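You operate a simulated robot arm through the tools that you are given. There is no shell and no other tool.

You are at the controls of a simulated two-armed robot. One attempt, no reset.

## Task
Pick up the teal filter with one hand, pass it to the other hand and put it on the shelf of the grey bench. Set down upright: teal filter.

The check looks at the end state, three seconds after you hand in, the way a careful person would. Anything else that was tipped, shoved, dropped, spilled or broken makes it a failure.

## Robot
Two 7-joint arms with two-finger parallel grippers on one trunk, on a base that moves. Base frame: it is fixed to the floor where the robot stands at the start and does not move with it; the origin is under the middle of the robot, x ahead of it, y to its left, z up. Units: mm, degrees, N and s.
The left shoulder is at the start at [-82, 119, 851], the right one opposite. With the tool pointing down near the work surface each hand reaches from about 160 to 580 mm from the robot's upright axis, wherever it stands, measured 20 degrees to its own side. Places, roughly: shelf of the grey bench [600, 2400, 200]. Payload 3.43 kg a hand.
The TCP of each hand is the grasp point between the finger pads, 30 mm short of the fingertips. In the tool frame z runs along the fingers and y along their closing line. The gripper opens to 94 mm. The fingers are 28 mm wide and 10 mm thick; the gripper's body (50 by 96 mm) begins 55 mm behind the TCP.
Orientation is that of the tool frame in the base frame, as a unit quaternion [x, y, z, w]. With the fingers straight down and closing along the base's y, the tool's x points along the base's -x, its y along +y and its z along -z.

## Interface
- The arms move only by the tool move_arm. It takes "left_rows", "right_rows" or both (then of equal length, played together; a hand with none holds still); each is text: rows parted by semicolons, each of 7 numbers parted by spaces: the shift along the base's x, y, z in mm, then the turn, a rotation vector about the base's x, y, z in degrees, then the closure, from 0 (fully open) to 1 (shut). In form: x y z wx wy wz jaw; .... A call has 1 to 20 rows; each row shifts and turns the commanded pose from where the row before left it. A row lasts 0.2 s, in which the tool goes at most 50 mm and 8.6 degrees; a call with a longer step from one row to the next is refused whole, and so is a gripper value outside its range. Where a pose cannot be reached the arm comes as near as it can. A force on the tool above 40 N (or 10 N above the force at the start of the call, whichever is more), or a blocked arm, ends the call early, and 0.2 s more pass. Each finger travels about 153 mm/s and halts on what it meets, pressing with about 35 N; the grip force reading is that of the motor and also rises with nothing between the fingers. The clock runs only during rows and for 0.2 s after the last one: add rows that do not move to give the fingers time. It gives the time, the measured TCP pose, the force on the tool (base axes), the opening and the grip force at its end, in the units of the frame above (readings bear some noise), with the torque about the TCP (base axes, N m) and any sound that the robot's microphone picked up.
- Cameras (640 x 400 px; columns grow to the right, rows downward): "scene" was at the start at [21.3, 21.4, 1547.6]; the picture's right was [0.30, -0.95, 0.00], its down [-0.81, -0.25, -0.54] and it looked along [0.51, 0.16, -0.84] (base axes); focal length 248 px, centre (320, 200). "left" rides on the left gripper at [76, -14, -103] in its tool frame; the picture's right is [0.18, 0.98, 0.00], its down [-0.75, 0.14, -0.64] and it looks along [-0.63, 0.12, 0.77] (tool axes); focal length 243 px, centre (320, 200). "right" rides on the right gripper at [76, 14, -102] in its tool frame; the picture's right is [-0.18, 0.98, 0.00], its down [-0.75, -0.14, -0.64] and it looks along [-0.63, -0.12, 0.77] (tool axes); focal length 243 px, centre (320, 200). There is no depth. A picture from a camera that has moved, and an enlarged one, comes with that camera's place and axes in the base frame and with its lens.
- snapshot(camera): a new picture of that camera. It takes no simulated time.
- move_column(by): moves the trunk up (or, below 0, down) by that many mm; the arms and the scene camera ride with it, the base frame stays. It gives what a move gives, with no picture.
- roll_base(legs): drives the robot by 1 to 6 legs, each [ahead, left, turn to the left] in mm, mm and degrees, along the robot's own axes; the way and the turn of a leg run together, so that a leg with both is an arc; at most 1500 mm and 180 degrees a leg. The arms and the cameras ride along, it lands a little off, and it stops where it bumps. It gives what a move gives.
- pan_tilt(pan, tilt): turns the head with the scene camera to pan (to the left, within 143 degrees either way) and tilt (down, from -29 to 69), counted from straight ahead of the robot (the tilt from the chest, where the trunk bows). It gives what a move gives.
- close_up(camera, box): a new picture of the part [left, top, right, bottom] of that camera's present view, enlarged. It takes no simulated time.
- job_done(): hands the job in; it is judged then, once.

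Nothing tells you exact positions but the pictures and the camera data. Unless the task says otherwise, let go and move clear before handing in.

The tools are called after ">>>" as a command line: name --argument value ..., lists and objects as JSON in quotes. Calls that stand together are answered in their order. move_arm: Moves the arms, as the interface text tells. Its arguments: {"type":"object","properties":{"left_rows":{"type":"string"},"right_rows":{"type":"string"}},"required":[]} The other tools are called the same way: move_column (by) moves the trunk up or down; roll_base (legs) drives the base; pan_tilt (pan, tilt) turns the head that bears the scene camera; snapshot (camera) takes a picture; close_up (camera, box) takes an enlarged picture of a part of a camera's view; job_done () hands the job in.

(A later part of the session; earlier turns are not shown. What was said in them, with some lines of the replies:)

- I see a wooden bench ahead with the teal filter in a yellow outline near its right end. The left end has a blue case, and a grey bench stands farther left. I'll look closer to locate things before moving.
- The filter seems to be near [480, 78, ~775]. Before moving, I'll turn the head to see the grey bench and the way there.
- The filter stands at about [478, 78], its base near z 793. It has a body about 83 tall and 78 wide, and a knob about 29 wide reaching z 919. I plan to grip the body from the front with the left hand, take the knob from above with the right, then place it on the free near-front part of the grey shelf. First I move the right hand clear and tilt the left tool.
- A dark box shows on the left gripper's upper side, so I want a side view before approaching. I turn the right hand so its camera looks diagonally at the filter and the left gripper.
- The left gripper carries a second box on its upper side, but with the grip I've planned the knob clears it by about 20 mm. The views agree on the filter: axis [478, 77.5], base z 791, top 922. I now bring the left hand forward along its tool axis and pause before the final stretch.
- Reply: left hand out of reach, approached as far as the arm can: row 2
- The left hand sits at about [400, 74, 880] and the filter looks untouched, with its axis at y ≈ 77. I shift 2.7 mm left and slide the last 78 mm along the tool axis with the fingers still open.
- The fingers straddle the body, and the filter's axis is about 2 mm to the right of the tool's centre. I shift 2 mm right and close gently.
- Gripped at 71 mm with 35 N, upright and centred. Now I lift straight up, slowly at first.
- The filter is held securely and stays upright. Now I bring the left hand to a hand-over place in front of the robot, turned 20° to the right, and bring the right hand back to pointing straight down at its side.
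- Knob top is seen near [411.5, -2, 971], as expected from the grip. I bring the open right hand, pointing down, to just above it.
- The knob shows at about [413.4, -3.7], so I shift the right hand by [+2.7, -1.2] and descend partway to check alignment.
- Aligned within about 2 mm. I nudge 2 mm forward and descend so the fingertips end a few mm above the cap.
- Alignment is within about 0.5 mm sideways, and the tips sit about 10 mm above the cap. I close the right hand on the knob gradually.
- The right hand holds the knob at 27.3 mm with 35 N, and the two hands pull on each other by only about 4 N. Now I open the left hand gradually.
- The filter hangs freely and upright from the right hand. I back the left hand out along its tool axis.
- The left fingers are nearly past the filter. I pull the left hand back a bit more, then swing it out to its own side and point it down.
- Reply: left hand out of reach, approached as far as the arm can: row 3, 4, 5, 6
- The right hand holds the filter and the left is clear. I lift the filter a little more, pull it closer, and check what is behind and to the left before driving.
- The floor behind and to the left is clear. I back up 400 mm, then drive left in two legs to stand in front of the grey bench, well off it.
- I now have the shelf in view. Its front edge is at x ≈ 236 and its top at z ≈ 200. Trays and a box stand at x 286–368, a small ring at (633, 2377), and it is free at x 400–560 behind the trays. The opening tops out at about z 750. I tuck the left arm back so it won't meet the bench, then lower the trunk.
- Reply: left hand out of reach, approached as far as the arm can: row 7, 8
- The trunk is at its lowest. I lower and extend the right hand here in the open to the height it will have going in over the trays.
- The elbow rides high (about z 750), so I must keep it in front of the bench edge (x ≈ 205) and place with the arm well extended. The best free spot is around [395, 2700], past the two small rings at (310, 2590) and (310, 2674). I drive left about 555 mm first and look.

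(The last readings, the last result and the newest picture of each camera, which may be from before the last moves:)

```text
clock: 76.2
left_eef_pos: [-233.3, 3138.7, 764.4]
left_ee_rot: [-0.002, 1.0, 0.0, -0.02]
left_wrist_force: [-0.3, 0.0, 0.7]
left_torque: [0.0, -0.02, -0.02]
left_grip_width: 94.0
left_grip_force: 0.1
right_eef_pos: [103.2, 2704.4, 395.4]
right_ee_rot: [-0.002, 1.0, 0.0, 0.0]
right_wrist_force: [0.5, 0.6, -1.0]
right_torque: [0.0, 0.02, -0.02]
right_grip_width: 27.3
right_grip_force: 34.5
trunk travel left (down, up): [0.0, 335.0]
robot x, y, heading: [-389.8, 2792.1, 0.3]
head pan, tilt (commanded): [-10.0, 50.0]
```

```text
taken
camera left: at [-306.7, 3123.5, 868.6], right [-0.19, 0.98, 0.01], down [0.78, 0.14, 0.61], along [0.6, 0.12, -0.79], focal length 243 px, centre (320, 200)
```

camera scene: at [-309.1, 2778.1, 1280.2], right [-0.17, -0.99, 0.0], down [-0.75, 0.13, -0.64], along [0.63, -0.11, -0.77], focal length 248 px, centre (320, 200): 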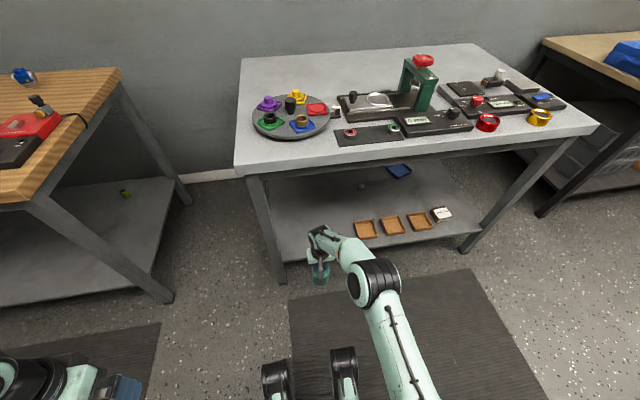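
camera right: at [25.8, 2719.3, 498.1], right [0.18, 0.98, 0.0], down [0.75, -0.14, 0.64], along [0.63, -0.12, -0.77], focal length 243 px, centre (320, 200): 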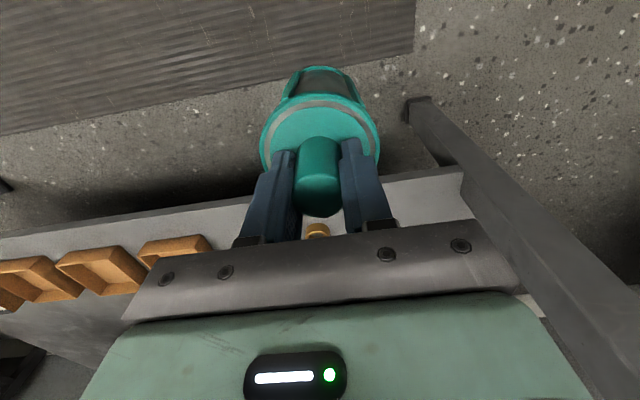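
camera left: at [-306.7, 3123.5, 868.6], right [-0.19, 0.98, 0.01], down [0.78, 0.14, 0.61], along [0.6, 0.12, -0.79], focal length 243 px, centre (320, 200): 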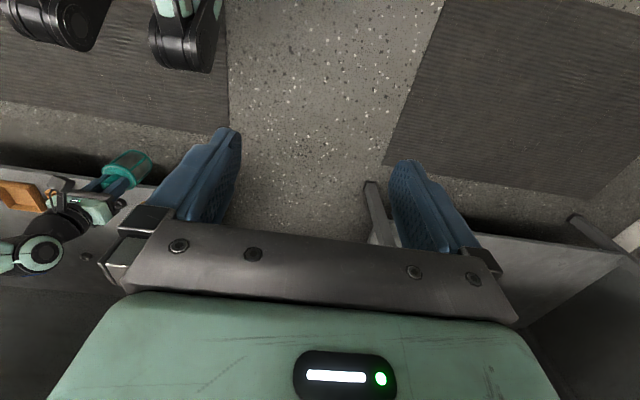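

>>> move_arm --right_rows "11 3 0 0 0 0 1;11 3 0 0 0 0 1;11 3 0 0 0 0 1;11 3 0 0 0 0 1;11 3 0 0 0 0 1;0 0 0 0 0 0 1"

>>> snapshot --camera "scene"

>>> close_up --camera "scene" --box '[220, 140, 480, 330]'

>>> close_up --camera "left" --box '[0, 120, 200, 300]'

```text
clock: 77.7
left_eef_pos: [-232.1, 3138.6, 765.0]
left_ee_rot: [-0.002, 1.0, 0.0, -0.02]
left_wrist_force: [0.3, -0.3, -0.4]
left_torque: [-0.03, -0.03, 0.01]
left_grip_width: 93.6
left_grip_force: 0.0
right_eef_pos: [151.4, 2718.2, 397.3]
right_ee_rot: [0.0, 1.0, 0.0, 0.0]
right_wrist_force: [0.3, 0.2, -0.6]
right_torque: [0.02, -0.02, 0.02]
right_grip_width: 27.5
right_grip_force: 35.4
right hand out of reach, approached as far as the arm can: row 5
trunk travel left (down, up): [0.0, 335.0]
robot x, y, heading: [-386.7, 2786.7, 0.3]
head pan, tilt (commanded): [-10.0, 50.0]
```

```text
taken
camera scene: at [-309.1, 2778.0, 1280.2], right [-0.17, -0.99, 0.0], down [-0.75, 0.13, -0.64], along [0.63, -0.11, -0.77], focal length 248 px, centre (320, 200)
```

scene: 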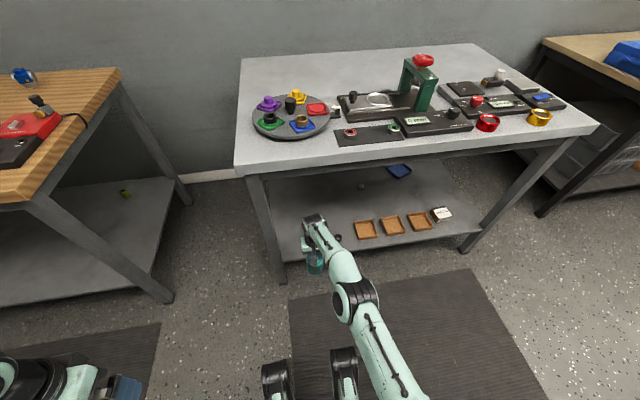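

```text
2.11 times, centred on (350, 235) of scene
camera zoom: at [-309.1, 2778.0, 1280.2], right [-0.17, -0.99, 0.0], down [-0.75, 0.13, -0.64], along [0.63, -0.11, -0.77], focal length 522 px, centre (257, 126)
```

zoom: 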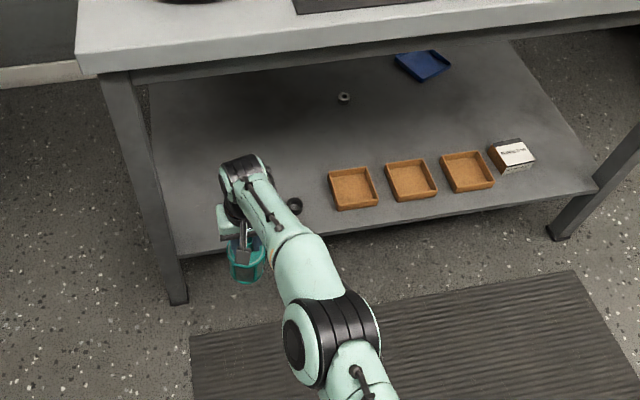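

```text
2.22 times, centred on (100, 210) of left
camera zoom: at [-306.7, 3123.4, 868.6], right [-0.19, 0.98, 0.01], down [0.78, 0.14, 0.61], along [0.6, 0.12, -0.79], focal length 539 px, centre (809, 178)
```

zoom: 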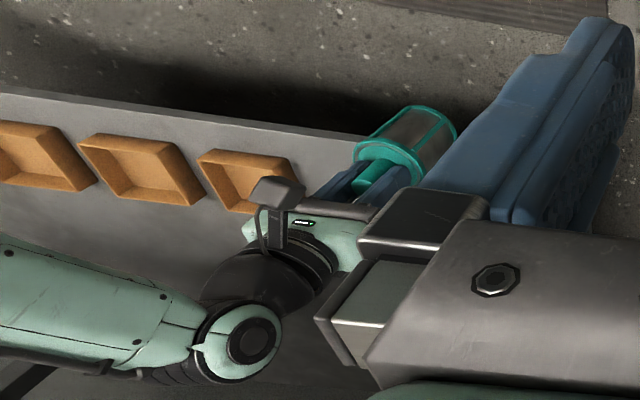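

The arm is nearly straight now, with the elbow low enough (top about z 700) to go under the bench top. The filter's base is at z ≈ 270, 70 mm above the shelf. I drive forward 180 mm, then check.

>>> roll_base --legs '[[180, 0, 0]]'

>>> snapshot --camera "scene"

>>> snapshot --camera "right"

>>> snapshot --camera "left"

```text
clock: 79.2
left_eef_pos: [-52.2, 3139.4, 763.0]
left_ee_rot: [-0.004, 1.0, 0.0, -0.02]
left_wrist_force: [0.6, -0.4, 0.2]
left_torque: [-0.02, 0.0, 0.01]
left_grip_width: 94.2
left_grip_force: 0.2
right_eef_pos: [334.8, 2722.5, 396.4]
right_ee_rot: [-0.002, 1.0, 0.0, 0.0]
right_wrist_force: [0.5, 0.1, -1.3]
right_torque: [-0.03, -0.02, 0.03]
right_grip_width: 27.2
right_grip_force: 35.1
trunk travel left (down, up): [0.0, 335.0]
robot x, y, heading: [-207.9, 2790.1, 0.3]
head pan, tilt (commanded): [-10.0, 50.0]
```

```text
taken
camera scene: at [-127.3, 2779.0, 1280.2], right [-0.17, -0.99, 0.0], down [-0.76, 0.13, -0.64], along [0.63, -0.11, -0.77], focal length 248 px, centre (320, 200)
```

scene: 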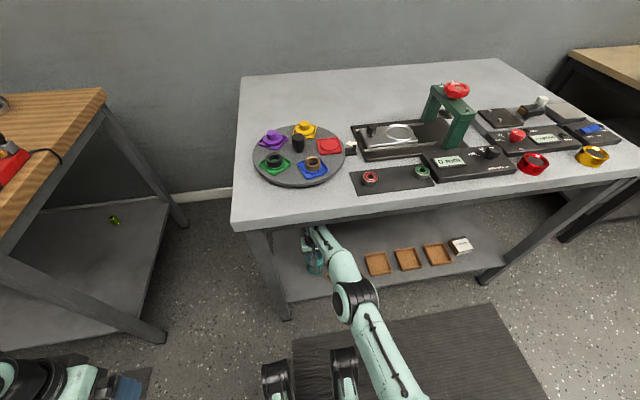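

```text
taken
camera right: at [257.5, 2736.3, 499.1], right [0.18, 0.98, 0.0], down [0.75, -0.14, 0.64], along [0.63, -0.11, -0.77], focal length 243 px, centre (320, 200)
```

right: 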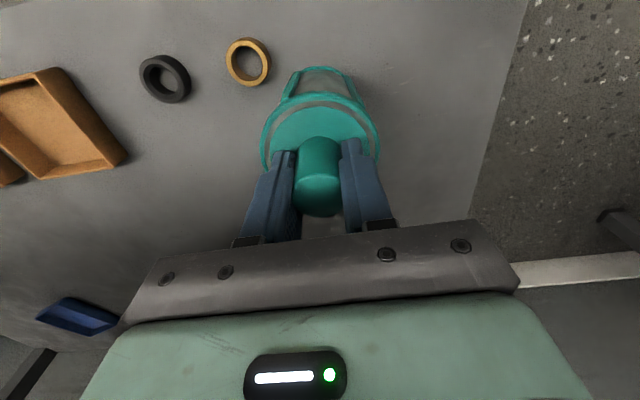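

```text
taken
camera left: at [-126.1, 3124.5, 868.6], right [-0.19, 0.98, 0.01], down [0.78, 0.15, 0.61], along [0.6, 0.12, -0.79], focal length 243 px, centre (320, 200)
```

left: 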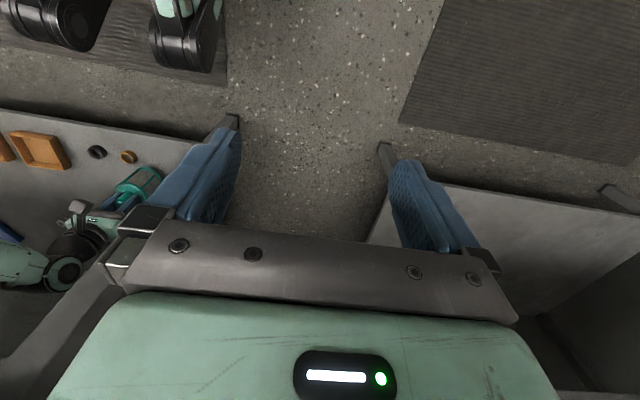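

All clear: the rings are at about (297, 2653) and (295, 2557), and the hand goes in freely between them and the far leg. I drive 50 mm more so the filter ends near [385, 2722].

>>> roll_base --legs '[[50, 0, 0]]'

>>> snapshot --camera "right"

>>> snapshot --camera "scene"

```text
clock: 80.1
left_eef_pos: [-3.1, 3140.4, 764.2]
left_ee_rot: [-0.003, 1.0, 0.0, -0.021]
left_wrist_force: [0.2, -0.4, 0.5]
left_torque: [0.02, -0.02, -0.03]
left_grip_width: 94.0
left_grip_force: 0.0
right_eef_pos: [382.8, 2721.7, 394.7]
right_ee_rot: [-0.003, 1.0, 0.0, 0.0]
right_wrist_force: [0.8, -0.3, 0.0]
right_torque: [-0.01, -0.02, 0.01]
right_grip_width: 27.6
right_grip_force: 34.7
trunk travel left (down, up): [0.0, 335.0]
robot x, y, heading: [-160.0, 2792.0, 0.5]
head pan, tilt (commanded): [-10.0, 50.0]
```

```text
taken
camera right: at [307.0, 2736.9, 499.0], right [0.18, 0.98, 0.0], down [0.75, -0.14, 0.64], along [0.63, -0.11, -0.77], focal length 243 px, centre (320, 200)
```

right: 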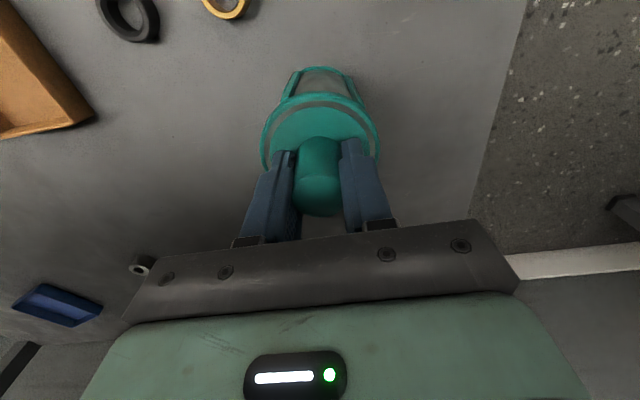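

```text
taken
camera scene: at [-77.8, 2779.4, 1280.1], right [-0.17, -0.99, 0.0], down [-0.76, 0.13, -0.64], along [0.63, -0.11, -0.77], focal length 248 px, centre (320, 200)
```

scene: 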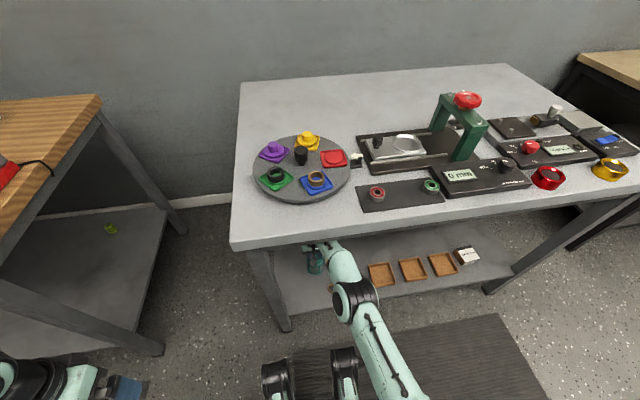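

In position. I move 12 mm back toward the robot to keep within reach, and lower to about 15 mm above the shelf.

>>> move_arm --right_rows "-6 0 -4 0 0 0 1;-6 0 -8 0 0 0 1;0 0 -10 0 0 0 1;0 0 -10 0 0 0 1;0 0 -10 0 0 0 1;0 0 -8 0 0 0 1;0 0 0 0 0 0 1"

>>> snapshot --camera "right"

>>> snapshot --camera "left"

>>> close_up --camera "scene" --box '[240, 200, 400, 320]'

```text
clock: 81.3
left_eef_pos: [-2.8, 3140.3, 763.4]
left_ee_rot: [-0.003, 1.0, -0.001, -0.02]
left_wrist_force: [0.5, -0.8, 0.5]
left_torque: [-0.01, 0.03, 0.01]
left_grip_width: 94.3
left_grip_force: 0.0
right_eef_pos: [377.2, 2723.3, 365.4]
right_ee_rot: [-0.002, 1.0, 0.001, 0.005]
right_wrist_force: [-1.6, 0.1, 11.5]
right_torque: [-0.19, 0.58, -0.06]
right_grip_width: 27.4
right_grip_force: 35.1
trunk travel left (down, up): [0.0, 335.0]
robot x, y, heading: [-157.6, 2790.8, 0.3]
head pan, tilt (commanded): [-10.0, 50.0]
stopped in row 6 (right hand): the force on the tool passed its limit at 53 N (the readings are from after the stop); the commanded pose is now the measured one
```

```text
taken
camera right: at [299.0, 2737.8, 467.0], right [0.18, 0.98, 0.0], down [0.75, -0.14, 0.65], along [0.64, -0.11, -0.76], focal length 243 px, centre (320, 200)
```

right: 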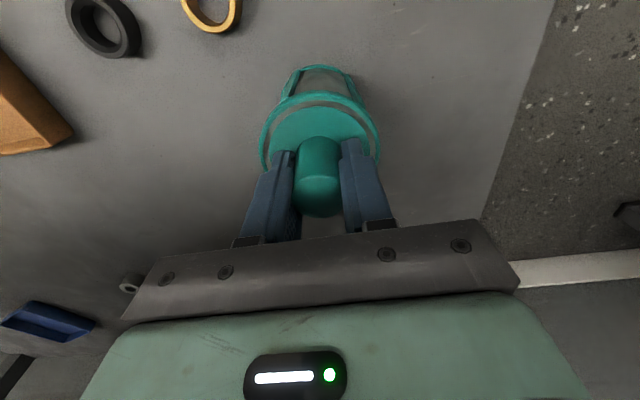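

```text
taken
camera left: at [-77.4, 3124.9, 868.5], right [-0.19, 0.98, 0.01], down [0.78, 0.15, 0.61], along [0.6, 0.12, -0.79], focal length 243 px, centre (320, 200)
```

left: 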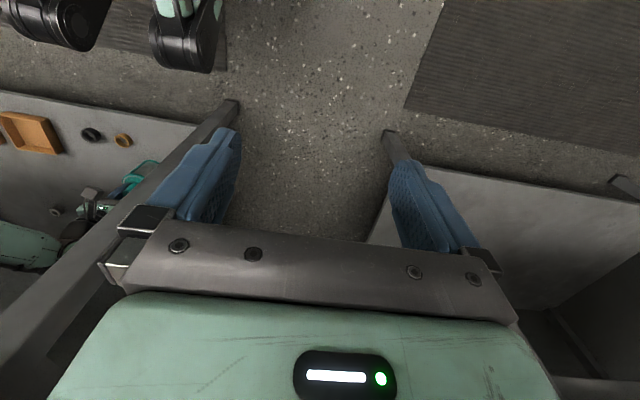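

```text
3.33 times, centred on (320, 260) of scene
camera zoom: at [-78.7, 2779.4, 1280.2], right [-0.17, -0.99, 0.0], down [-0.76, 0.13, -0.64], along [0.63, -0.11, -0.77], focal length 827 px, centre (320, 0)
```

zoom: 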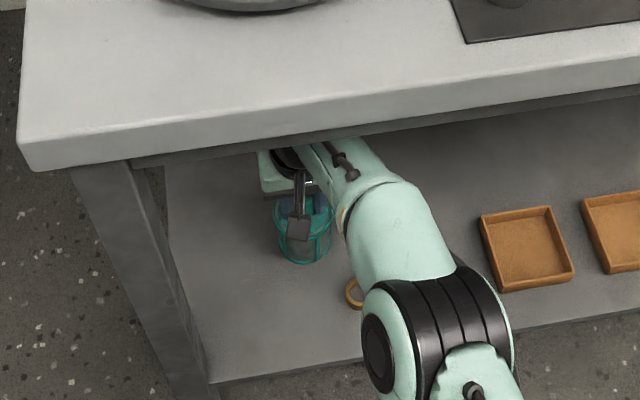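

Contact came at TCP z 365, and ring triangulation agrees the shelf top is really near z 240. So the filter's base is on the shelf, with about 11 N of remaining push. I ease up a fraction to unload it before letting go.

>>> move_arm --right_rows "0 0 0.6 0 0 0 1;0 0 0 0 0 0 1"

>>> close_up --camera "right" --box '[220, 40, 420, 240]'

>>> close_up --camera "scene" --box '[295, 235, 345, 275]'

```text
clock: 81.9
left_eef_pos: [-4.1, 3139.5, 763.0]
left_ee_rot: [-0.003, 1.0, -0.002, -0.019]
left_wrist_force: [0.1, -0.3, 0.4]
left_torque: [-0.01, 0.01, -0.01]
left_grip_width: 94.1
left_grip_force: 0.0
right_eef_pos: [377.5, 2723.2, 365.8]
right_ee_rot: [-0.002, 1.0, 0.001, 0.006]
right_wrist_force: [1.7, 0.9, 8.0]
right_torque: [-0.02, 0.0, -0.03]
right_grip_width: 27.6
right_grip_force: 35.1
trunk travel left (down, up): [0.0, 335.0]
robot x, y, heading: [-158.1, 2793.6, 0.5]
head pan, tilt (commanded): [-10.0, 50.0]
```

```text
2.00 times, centred on (320, 140) of right
camera zoom: at [298.8, 2737.8, 466.9], right [0.18, 0.98, 0.0], down [0.75, -0.14, 0.65], along [0.64, -0.11, -0.76], focal length 485 px, centre (320, 320)
```

zoom: 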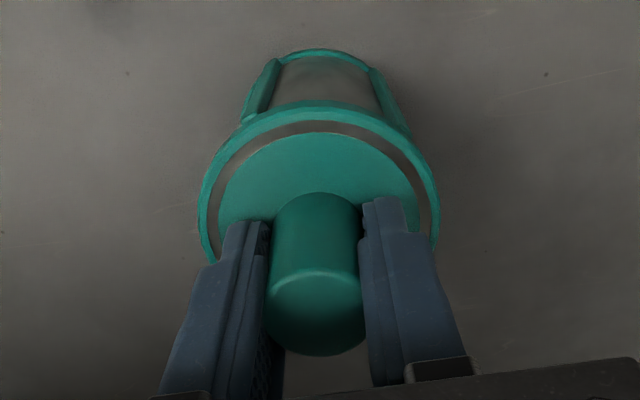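

```text
10.00 times, centred on (320, 255) of scene
camera zoom: at [-78.9, 2779.5, 1280.2], right [-0.17, -0.99, 0.0], down [-0.75, 0.13, -0.64], along [0.63, -0.11, -0.77], focal length 2482 px, centre (320, -350)
```

zoom: 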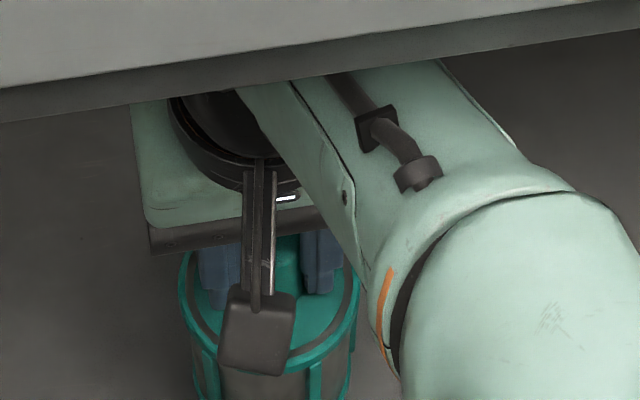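

Force is down to 8 N with no torque, so the filter stands flat on the shelf. I open the right hand gradually.

>>> move_arm --right_rows "0 0 0 0 0 0 0.71;0 0 0 0 0 0 0.69;0 0 0 0 0 0 0.66;0 0 0 0 0 0 0.6;0 0 0 0 0 0 0.5;0 0 0 0 0 0 0.35;0 0 0 0 0 0 0.2;0 0 0 0 0 0 0.1;0 0 0 0 0 0 0.05;0 0 0 0 0 0 0.05"

>>> snapshot --camera "right"

>>> close_up --camera "scene" --box '[280, 230, 360, 290]'

```text
clock: 84.1
left_eef_pos: [-5.2, 3141.5, 764.5]
left_ee_rot: [-0.003, 1.0, -0.001, -0.019]
left_wrist_force: [-0.6, 0.0, -0.7]
left_torque: [-0.03, 0.02, -0.01]
left_grip_width: 93.9
left_grip_force: 0.1
right_eef_pos: [375.4, 2722.1, 364.6]
right_ee_rot: [-0.002, 1.0, 0.001, 0.004]
right_wrist_force: [1.1, 0.9, 3.6]
right_torque: [0.22, 0.01, -0.04]
right_grip_width: 89.7
right_grip_force: 0.7
trunk travel left (down, up): [0.0, 335.0]
robot x, y, heading: [-159.9, 2793.9, 0.4]
head pan, tilt (commanded): [-10.0, 50.0]
```

```text
taken
camera right: at [298.2, 2737.5, 465.9], right [0.18, 0.98, 0.0], down [0.75, -0.14, 0.65], along [0.64, -0.11, -0.76], focal length 243 px, centre (320, 200)
```

right: 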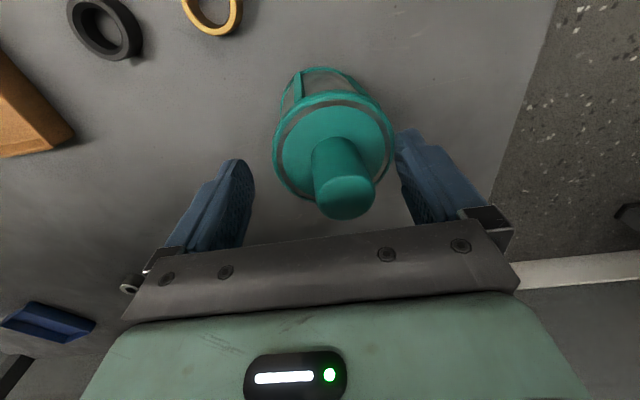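

```text
6.67 times, centred on (320, 260) of scene
camera zoom: at [-78.7, 2779.4, 1280.2], right [-0.17, -0.99, 0.0], down [-0.76, 0.13, -0.64], along [0.63, -0.11, -0.77], focal length 1654 px, centre (320, -200)
```

zoom: 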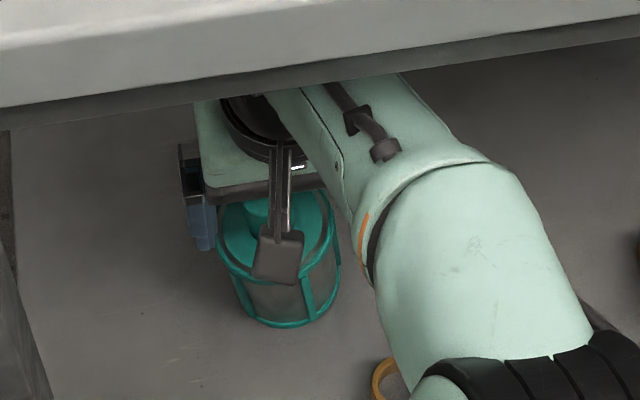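

The filter looks tilted a few degrees toward the left finger, and there's a 3.6 N upward push on that finger. The fingertip is probably pressing on the cap rim. I'll look closely before moving.

>>> close_up --camera "right" --box '[220, 50, 440, 250]'

>>> close_up --camera "right" --box '[340, 80, 440, 180]'

>>> close_up --camera "left" --box '[40, 120, 200, 260]'

```text
2.00 times, centred on (330, 150) of right
camera zoom: at [298.2, 2737.5, 465.9], right [0.18, 0.98, 0.0], down [0.75, -0.14, 0.65], along [0.64, -0.11, -0.76], focal length 485 px, centre (300, 300)
```

zoom: 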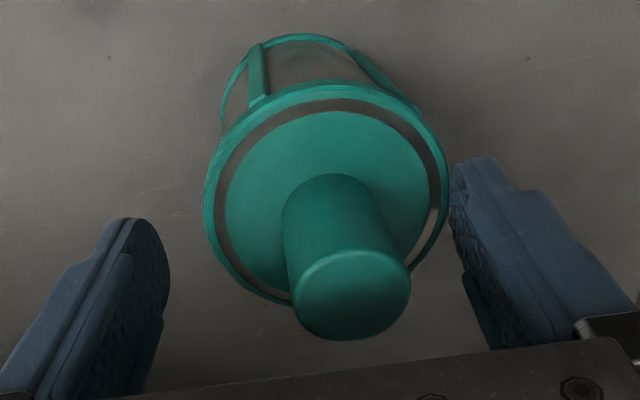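

```text
4.00 times, centred on (390, 130) of right
camera zoom: at [298.2, 2737.5, 465.9], right [0.18, 0.98, 0.0], down [0.75, -0.14, 0.65], along [0.64, -0.11, -0.76], focal length 970 px, centre (40, 480)
```

zoom: 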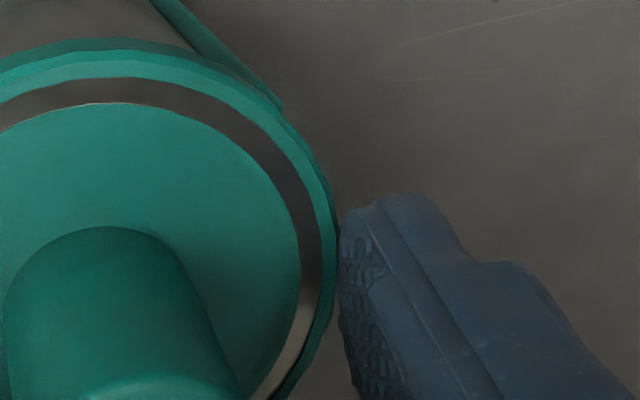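

```text
2.86 times, centred on (120, 190) of left
camera zoom: at [-77.4, 3124.8, 868.6], right [-0.19, 0.98, 0.01], down [0.78, 0.15, 0.61], along [0.6, 0.12, -0.79], focal length 693 px, centre (891, 229)
```

zoom: 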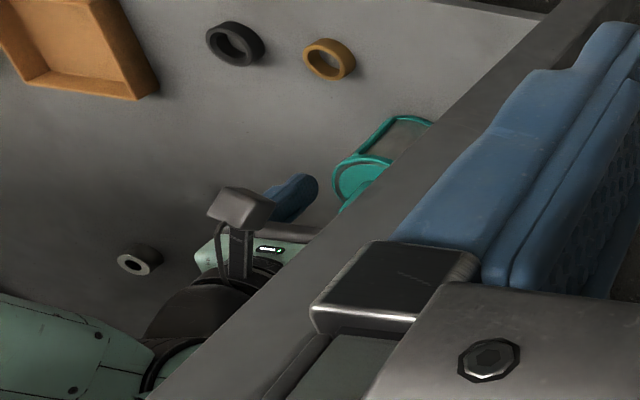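

The +y fingertip rests on the cap's rim: the knob slid up in the pads at contact, so the tips sit at cap height. I'll lift the hand straight up slowly, keeping the jaw as it is, so the filter settles back onto its base.

>>> move_arm --right_rows "0 0 0.7 0 0 0 0.05;0 0 0.7 0 0 0 0.05;0 0 0.7 0 0 0 0.05;0 0 0.7 0 0 0 0.05;0 0 0.7 0 0 0 0.05;0 0 0.7 0 0 0 0.05;0 0 0.7 0 0 0 0.05;0 0 0.7 0 0 0 0.05;0 0 0.7 0 0 0 0.05;0 0 0.7 0 0 0 0.05;0 0 1 0 0 0 0.05;0 0 1 0 0 0 0.05;0 0 0 0 0 0 0.05"

>>> close_up --camera "right" --box '[220, 50, 440, 250]'

>>> close_up --camera "scene" --box '[280, 230, 360, 290]'

```text
clock: 86.9
left_eef_pos: [-2.1, 3139.1, 763.1]
left_ee_rot: [-0.004, 1.0, 0.0, -0.02]
left_wrist_force: [0.1, -0.4, -0.6]
left_torque: [0.01, -0.01, 0.0]
left_grip_width: 93.9
left_grip_force: 0.1
right_eef_pos: [375.9, 2723.0, 373.4]
right_ee_rot: [-0.002, 1.0, 0.001, 0.004]
right_wrist_force: [0.5, -0.1, 0.1]
right_torque: [-0.01, 0.02, -0.02]
right_grip_width: 89.1
right_grip_force: 0.1
trunk travel left (down, up): [0.0, 335.0]
robot x, y, heading: [-158.8, 2791.6, 0.6]
head pan, tilt (commanded): [-10.0, 50.0]
```

```text
2.00 times, centred on (330, 150) of right
camera zoom: at [298.0, 2737.9, 475.1], right [0.18, 0.98, 0.0], down [0.75, -0.14, 0.65], along [0.64, -0.11, -0.76], focal length 485 px, centre (300, 300)
```

zoom: 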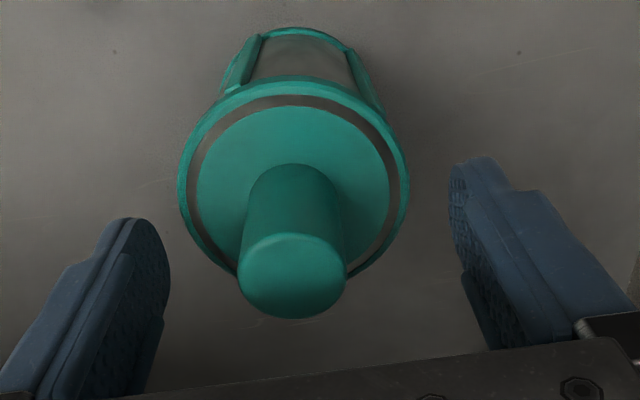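

```text
6.67 times, centred on (320, 260) of scene
camera zoom: at [-78.4, 2779.4, 1280.2], right [-0.17, -0.99, 0.0], down [-0.76, 0.13, -0.64], along [0.63, -0.11, -0.77], focal length 1654 px, centre (320, -200)
```

zoom: 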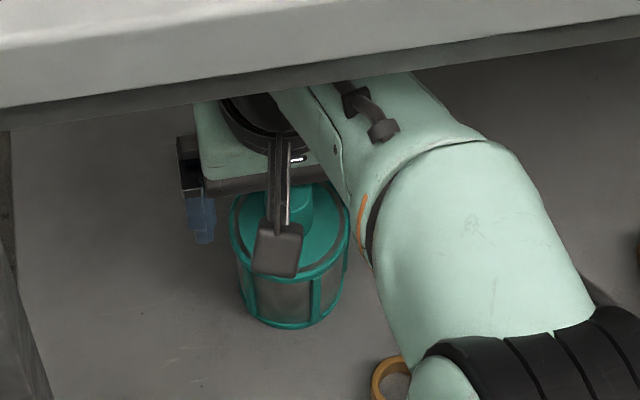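

The filter has settled upright at about [369, 2724], and the forces are zero. I open fully, lift clear of the knob, then draw back.

>>> move_arm --right_rows "0 0 0 0 0 0 0;0 0 4 0 0 0 0;0 0 8 0 0 0 0;0 0 8 0 0 0 0;0 0 8 0 0 0 0;0 0 8 0 0 0 0;-3 0 8 0 0 0 0;-3 0 8 0 0 0 0;0 0 0 0 0 0 0"

>>> snapshot --camera "right"

>>> close_up --camera "scene" --box '[240, 200, 400, 320]'

```text
clock: 88.9
left_eef_pos: [-4.9, 3140.1, 764.1]
left_ee_rot: [-0.003, 1.0, 0.0, -0.021]
left_wrist_force: [-0.7, 0.2, 0.2]
left_torque: [0.02, 0.04, -0.06]
left_grip_width: 93.8
left_grip_force: 0.0
right_eef_pos: [365.5, 2722.1, 418.7]
right_ee_rot: [-0.003, 1.0, -0.001, -0.003]
right_wrist_force: [0.2, 0.1, 0.6]
right_torque: [0.01, -0.02, -0.02]
right_grip_width: 94.1
right_grip_force: 0.0
trunk travel left (down, up): [0.0, 335.0]
robot x, y, heading: [-161.3, 2793.1, 0.3]
head pan, tilt (commanded): [-10.0, 50.0]
```

```text
taken
camera right: at [289.5, 2737.7, 521.2], right [0.18, 0.98, 0.0], down [0.76, -0.14, 0.64], along [0.63, -0.12, -0.77], focal length 243 px, centre (320, 200)
```

right: 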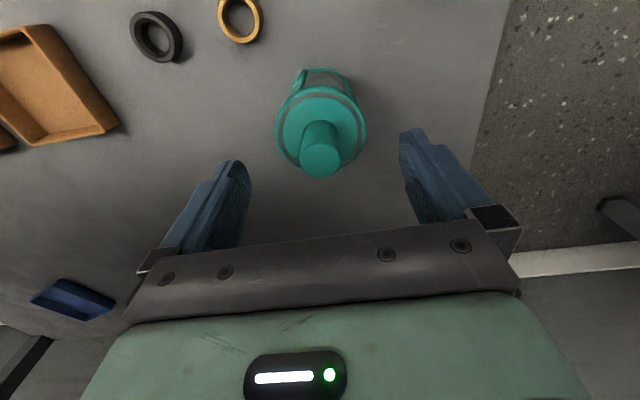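

```text
3.33 times, centred on (320, 260) of scene
camera zoom: at [-78.2, 2778.0, 1280.0], right [-0.17, -0.99, 0.0], down [-0.76, 0.13, -0.64], along [0.63, -0.11, -0.77], focal length 827 px, centre (320, 0)
```

zoom: 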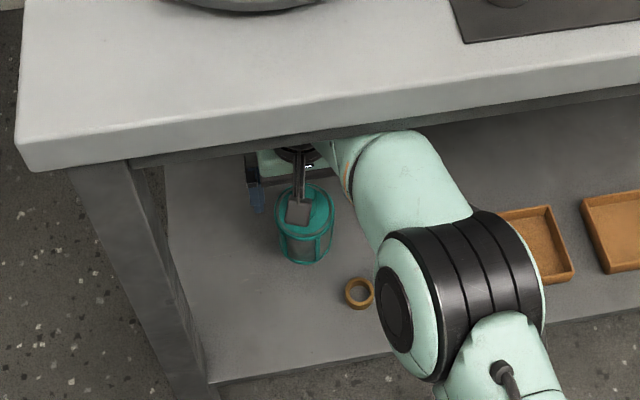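

The filter stands upright and free. I drive straight back to bring the arm out from under the bench.

>>> roll_base --legs '[[-300, 0, 0]]'

>>> snapshot --camera "scene"

>>> snapshot --camera "right"

>>> snapshot --camera "left"

```text
clock: 90.9
left_eef_pos: [-296.1, 3138.8, 764.1]
left_ee_rot: [-0.003, 1.0, -0.001, -0.019]
left_wrist_force: [-0.2, 0.2, -0.3]
left_torque: [-0.03, 0.01, 0.0]
left_grip_width: 93.7
left_grip_force: 0.0
right_eef_pos: [76.5, 2720.8, 426.3]
right_ee_rot: [-0.002, 1.0, 0.001, 0.005]
right_wrist_force: [-1.0, -1.0, 0.2]
right_torque: [0.0, -0.02, -0.01]
right_grip_width: 94.0
right_grip_force: 0.1
trunk travel left (down, up): [0.0, 335.0]
robot x, y, heading: [-455.4, 2787.3, 0.1]
head pan, tilt (commanded): [-10.0, 50.0]
```

```text
taken
camera scene: at [-372.2, 2777.6, 1280.2], right [-0.17, -0.99, 0.0], down [-0.76, 0.13, -0.64], along [0.63, -0.11, -0.77], focal length 248 px, centre (320, 200)
```

scene: 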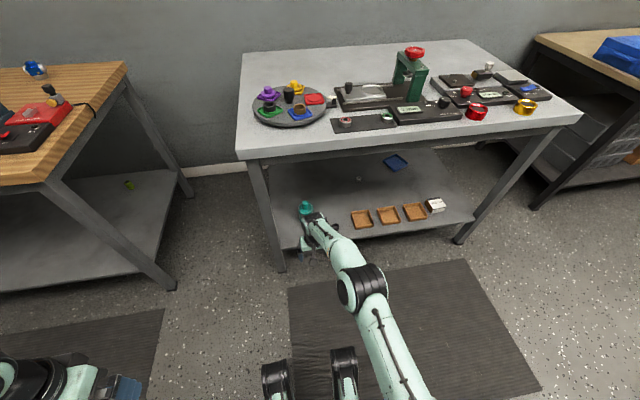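

```text
taken
camera right: at [-1.0, 2736.1, 527.9], right [0.18, 0.98, 0.0], down [0.75, -0.14, 0.65], along [0.64, -0.12, -0.76], focal length 243 px, centre (320, 200)
```

right: 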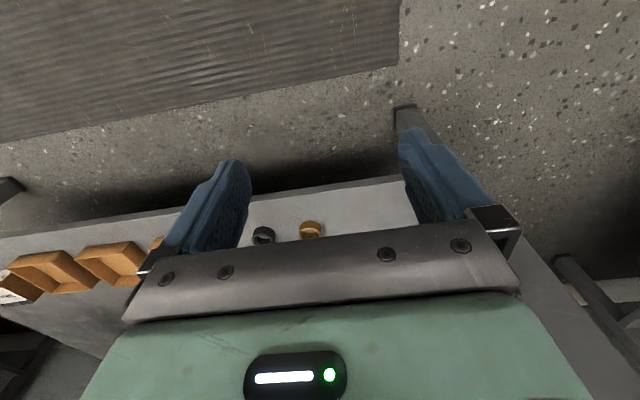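

```text
taken
camera left: at [-370.5, 3123.0, 868.6], right [-0.19, 0.98, 0.01], down [0.78, 0.15, 0.61], along [0.6, 0.12, -0.79], focal length 243 px, centre (320, 200)
```

left: 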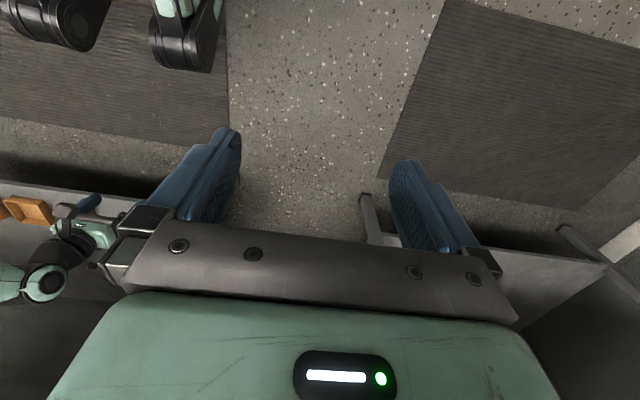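

>>> move_arm --right_rows "-20 -10 5 0 0 0 0;-20 -20 10 0 0 0 0;-20 -25 15 0 0 0 0;-20 -25 20 0 0 0 0;-10 -25 20 0 0 0 0;0 -25 20 0 0 0 0;0 0 0 0 0 0 0"

>>> close_up --camera "scene" --box '[240, 160, 400, 280]'

>>> close_up --camera "scene" --box '[285, 185, 345, 235]'

>>> snapshot --camera "scene"

```text
clock: 92.5
left_eef_pos: [-297.3, 3137.7, 763.7]
left_ee_rot: [-0.004, 1.0, -0.002, -0.02]
left_wrist_force: [-0.3, -0.2, 0.0]
left_torque: [0.0, -0.03, 0.04]
left_grip_width: 94.0
left_grip_force: 0.2
right_eef_pos: [-12.4, 2592.1, 515.0]
right_ee_rot: [-0.001, 1.0, 0.001, 0.005]
right_wrist_force: [0.4, -1.2, 1.1]
right_torque: [0.0, 0.01, 0.01]
right_grip_width: 94.0
right_grip_force: 0.0
trunk travel left (down, up): [0.0, 335.0]
robot x, y, heading: [-453.8, 2790.8, 0.1]
head pan, tilt (commanded): [-10.0, 50.0]
```

```text
3.33 times, centred on (320, 220) of scene
camera zoom: at [-372.0, 2777.6, 1280.2], right [-0.17, -0.99, 0.0], down [-0.76, 0.13, -0.64], along [0.63, -0.11, -0.77], focal length 827 px, centre (320, 133)
```

zoom: 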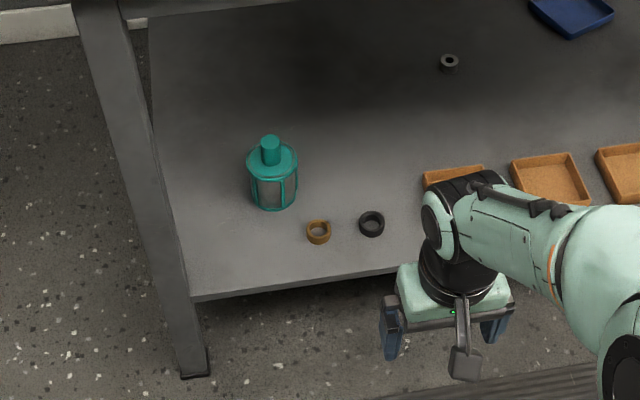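

```text
8.00 times, centred on (315, 210) of scene
camera zoom: at [-372.0, 2777.6, 1280.2], right [-0.17, -0.99, 0.0], down [-0.76, 0.13, -0.64], along [0.63, -0.11, -0.77], focal length 1985 px, centre (360, 120)
```

zoom: 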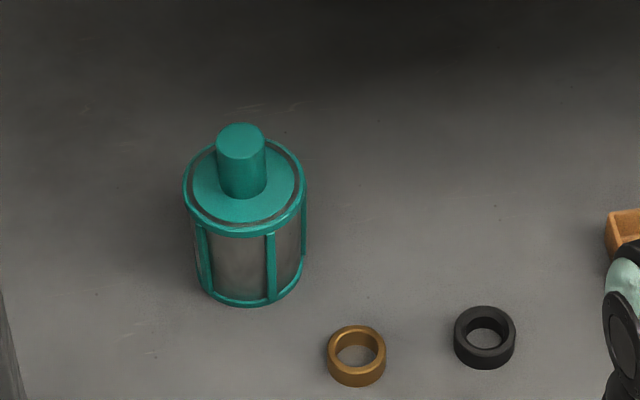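

```text
taken
camera scene: at [-372.0, 2777.6, 1280.2], right [-0.17, -0.99, 0.0], down [-0.76, 0.13, -0.64], along [0.63, -0.11, -0.77], focal length 248 px, centre (320, 200)
```

scene: 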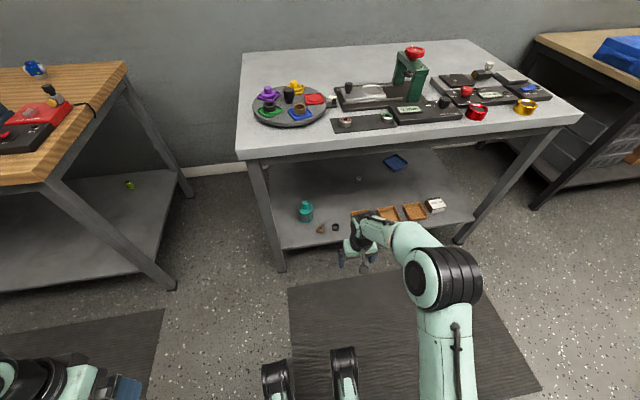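

The teal filter stands upright on the grey bench's shelf, with the rings, trays and box undisturbed. Both hands are empty and clear of the bench. I hand in the job.

>>> job_done

```text
The job is handed in.
```

The teal filter is standing upright on the grey bench's shelf, at about [369, 2724] in the base frame. I have handed the job in; the verdict isn't back.

- **Pass:** the left hand picked the filter up by its body, and the right hand took it by the knob and set it down.
- **Contact:** the shelf was about 45 mm higher than the rough figure given. The filter met it with a 53 N push, which stopped the arm.
- **Tilt:** as I let go, one fingertip rested on the cap rim and tipped the filter about 3°. It settled back upright once I lifted the hand.
- **Surroundings:** in the last pictures the rings, trays and box on the shelf look undisturbed. Both hands are empty and clear of the bench.
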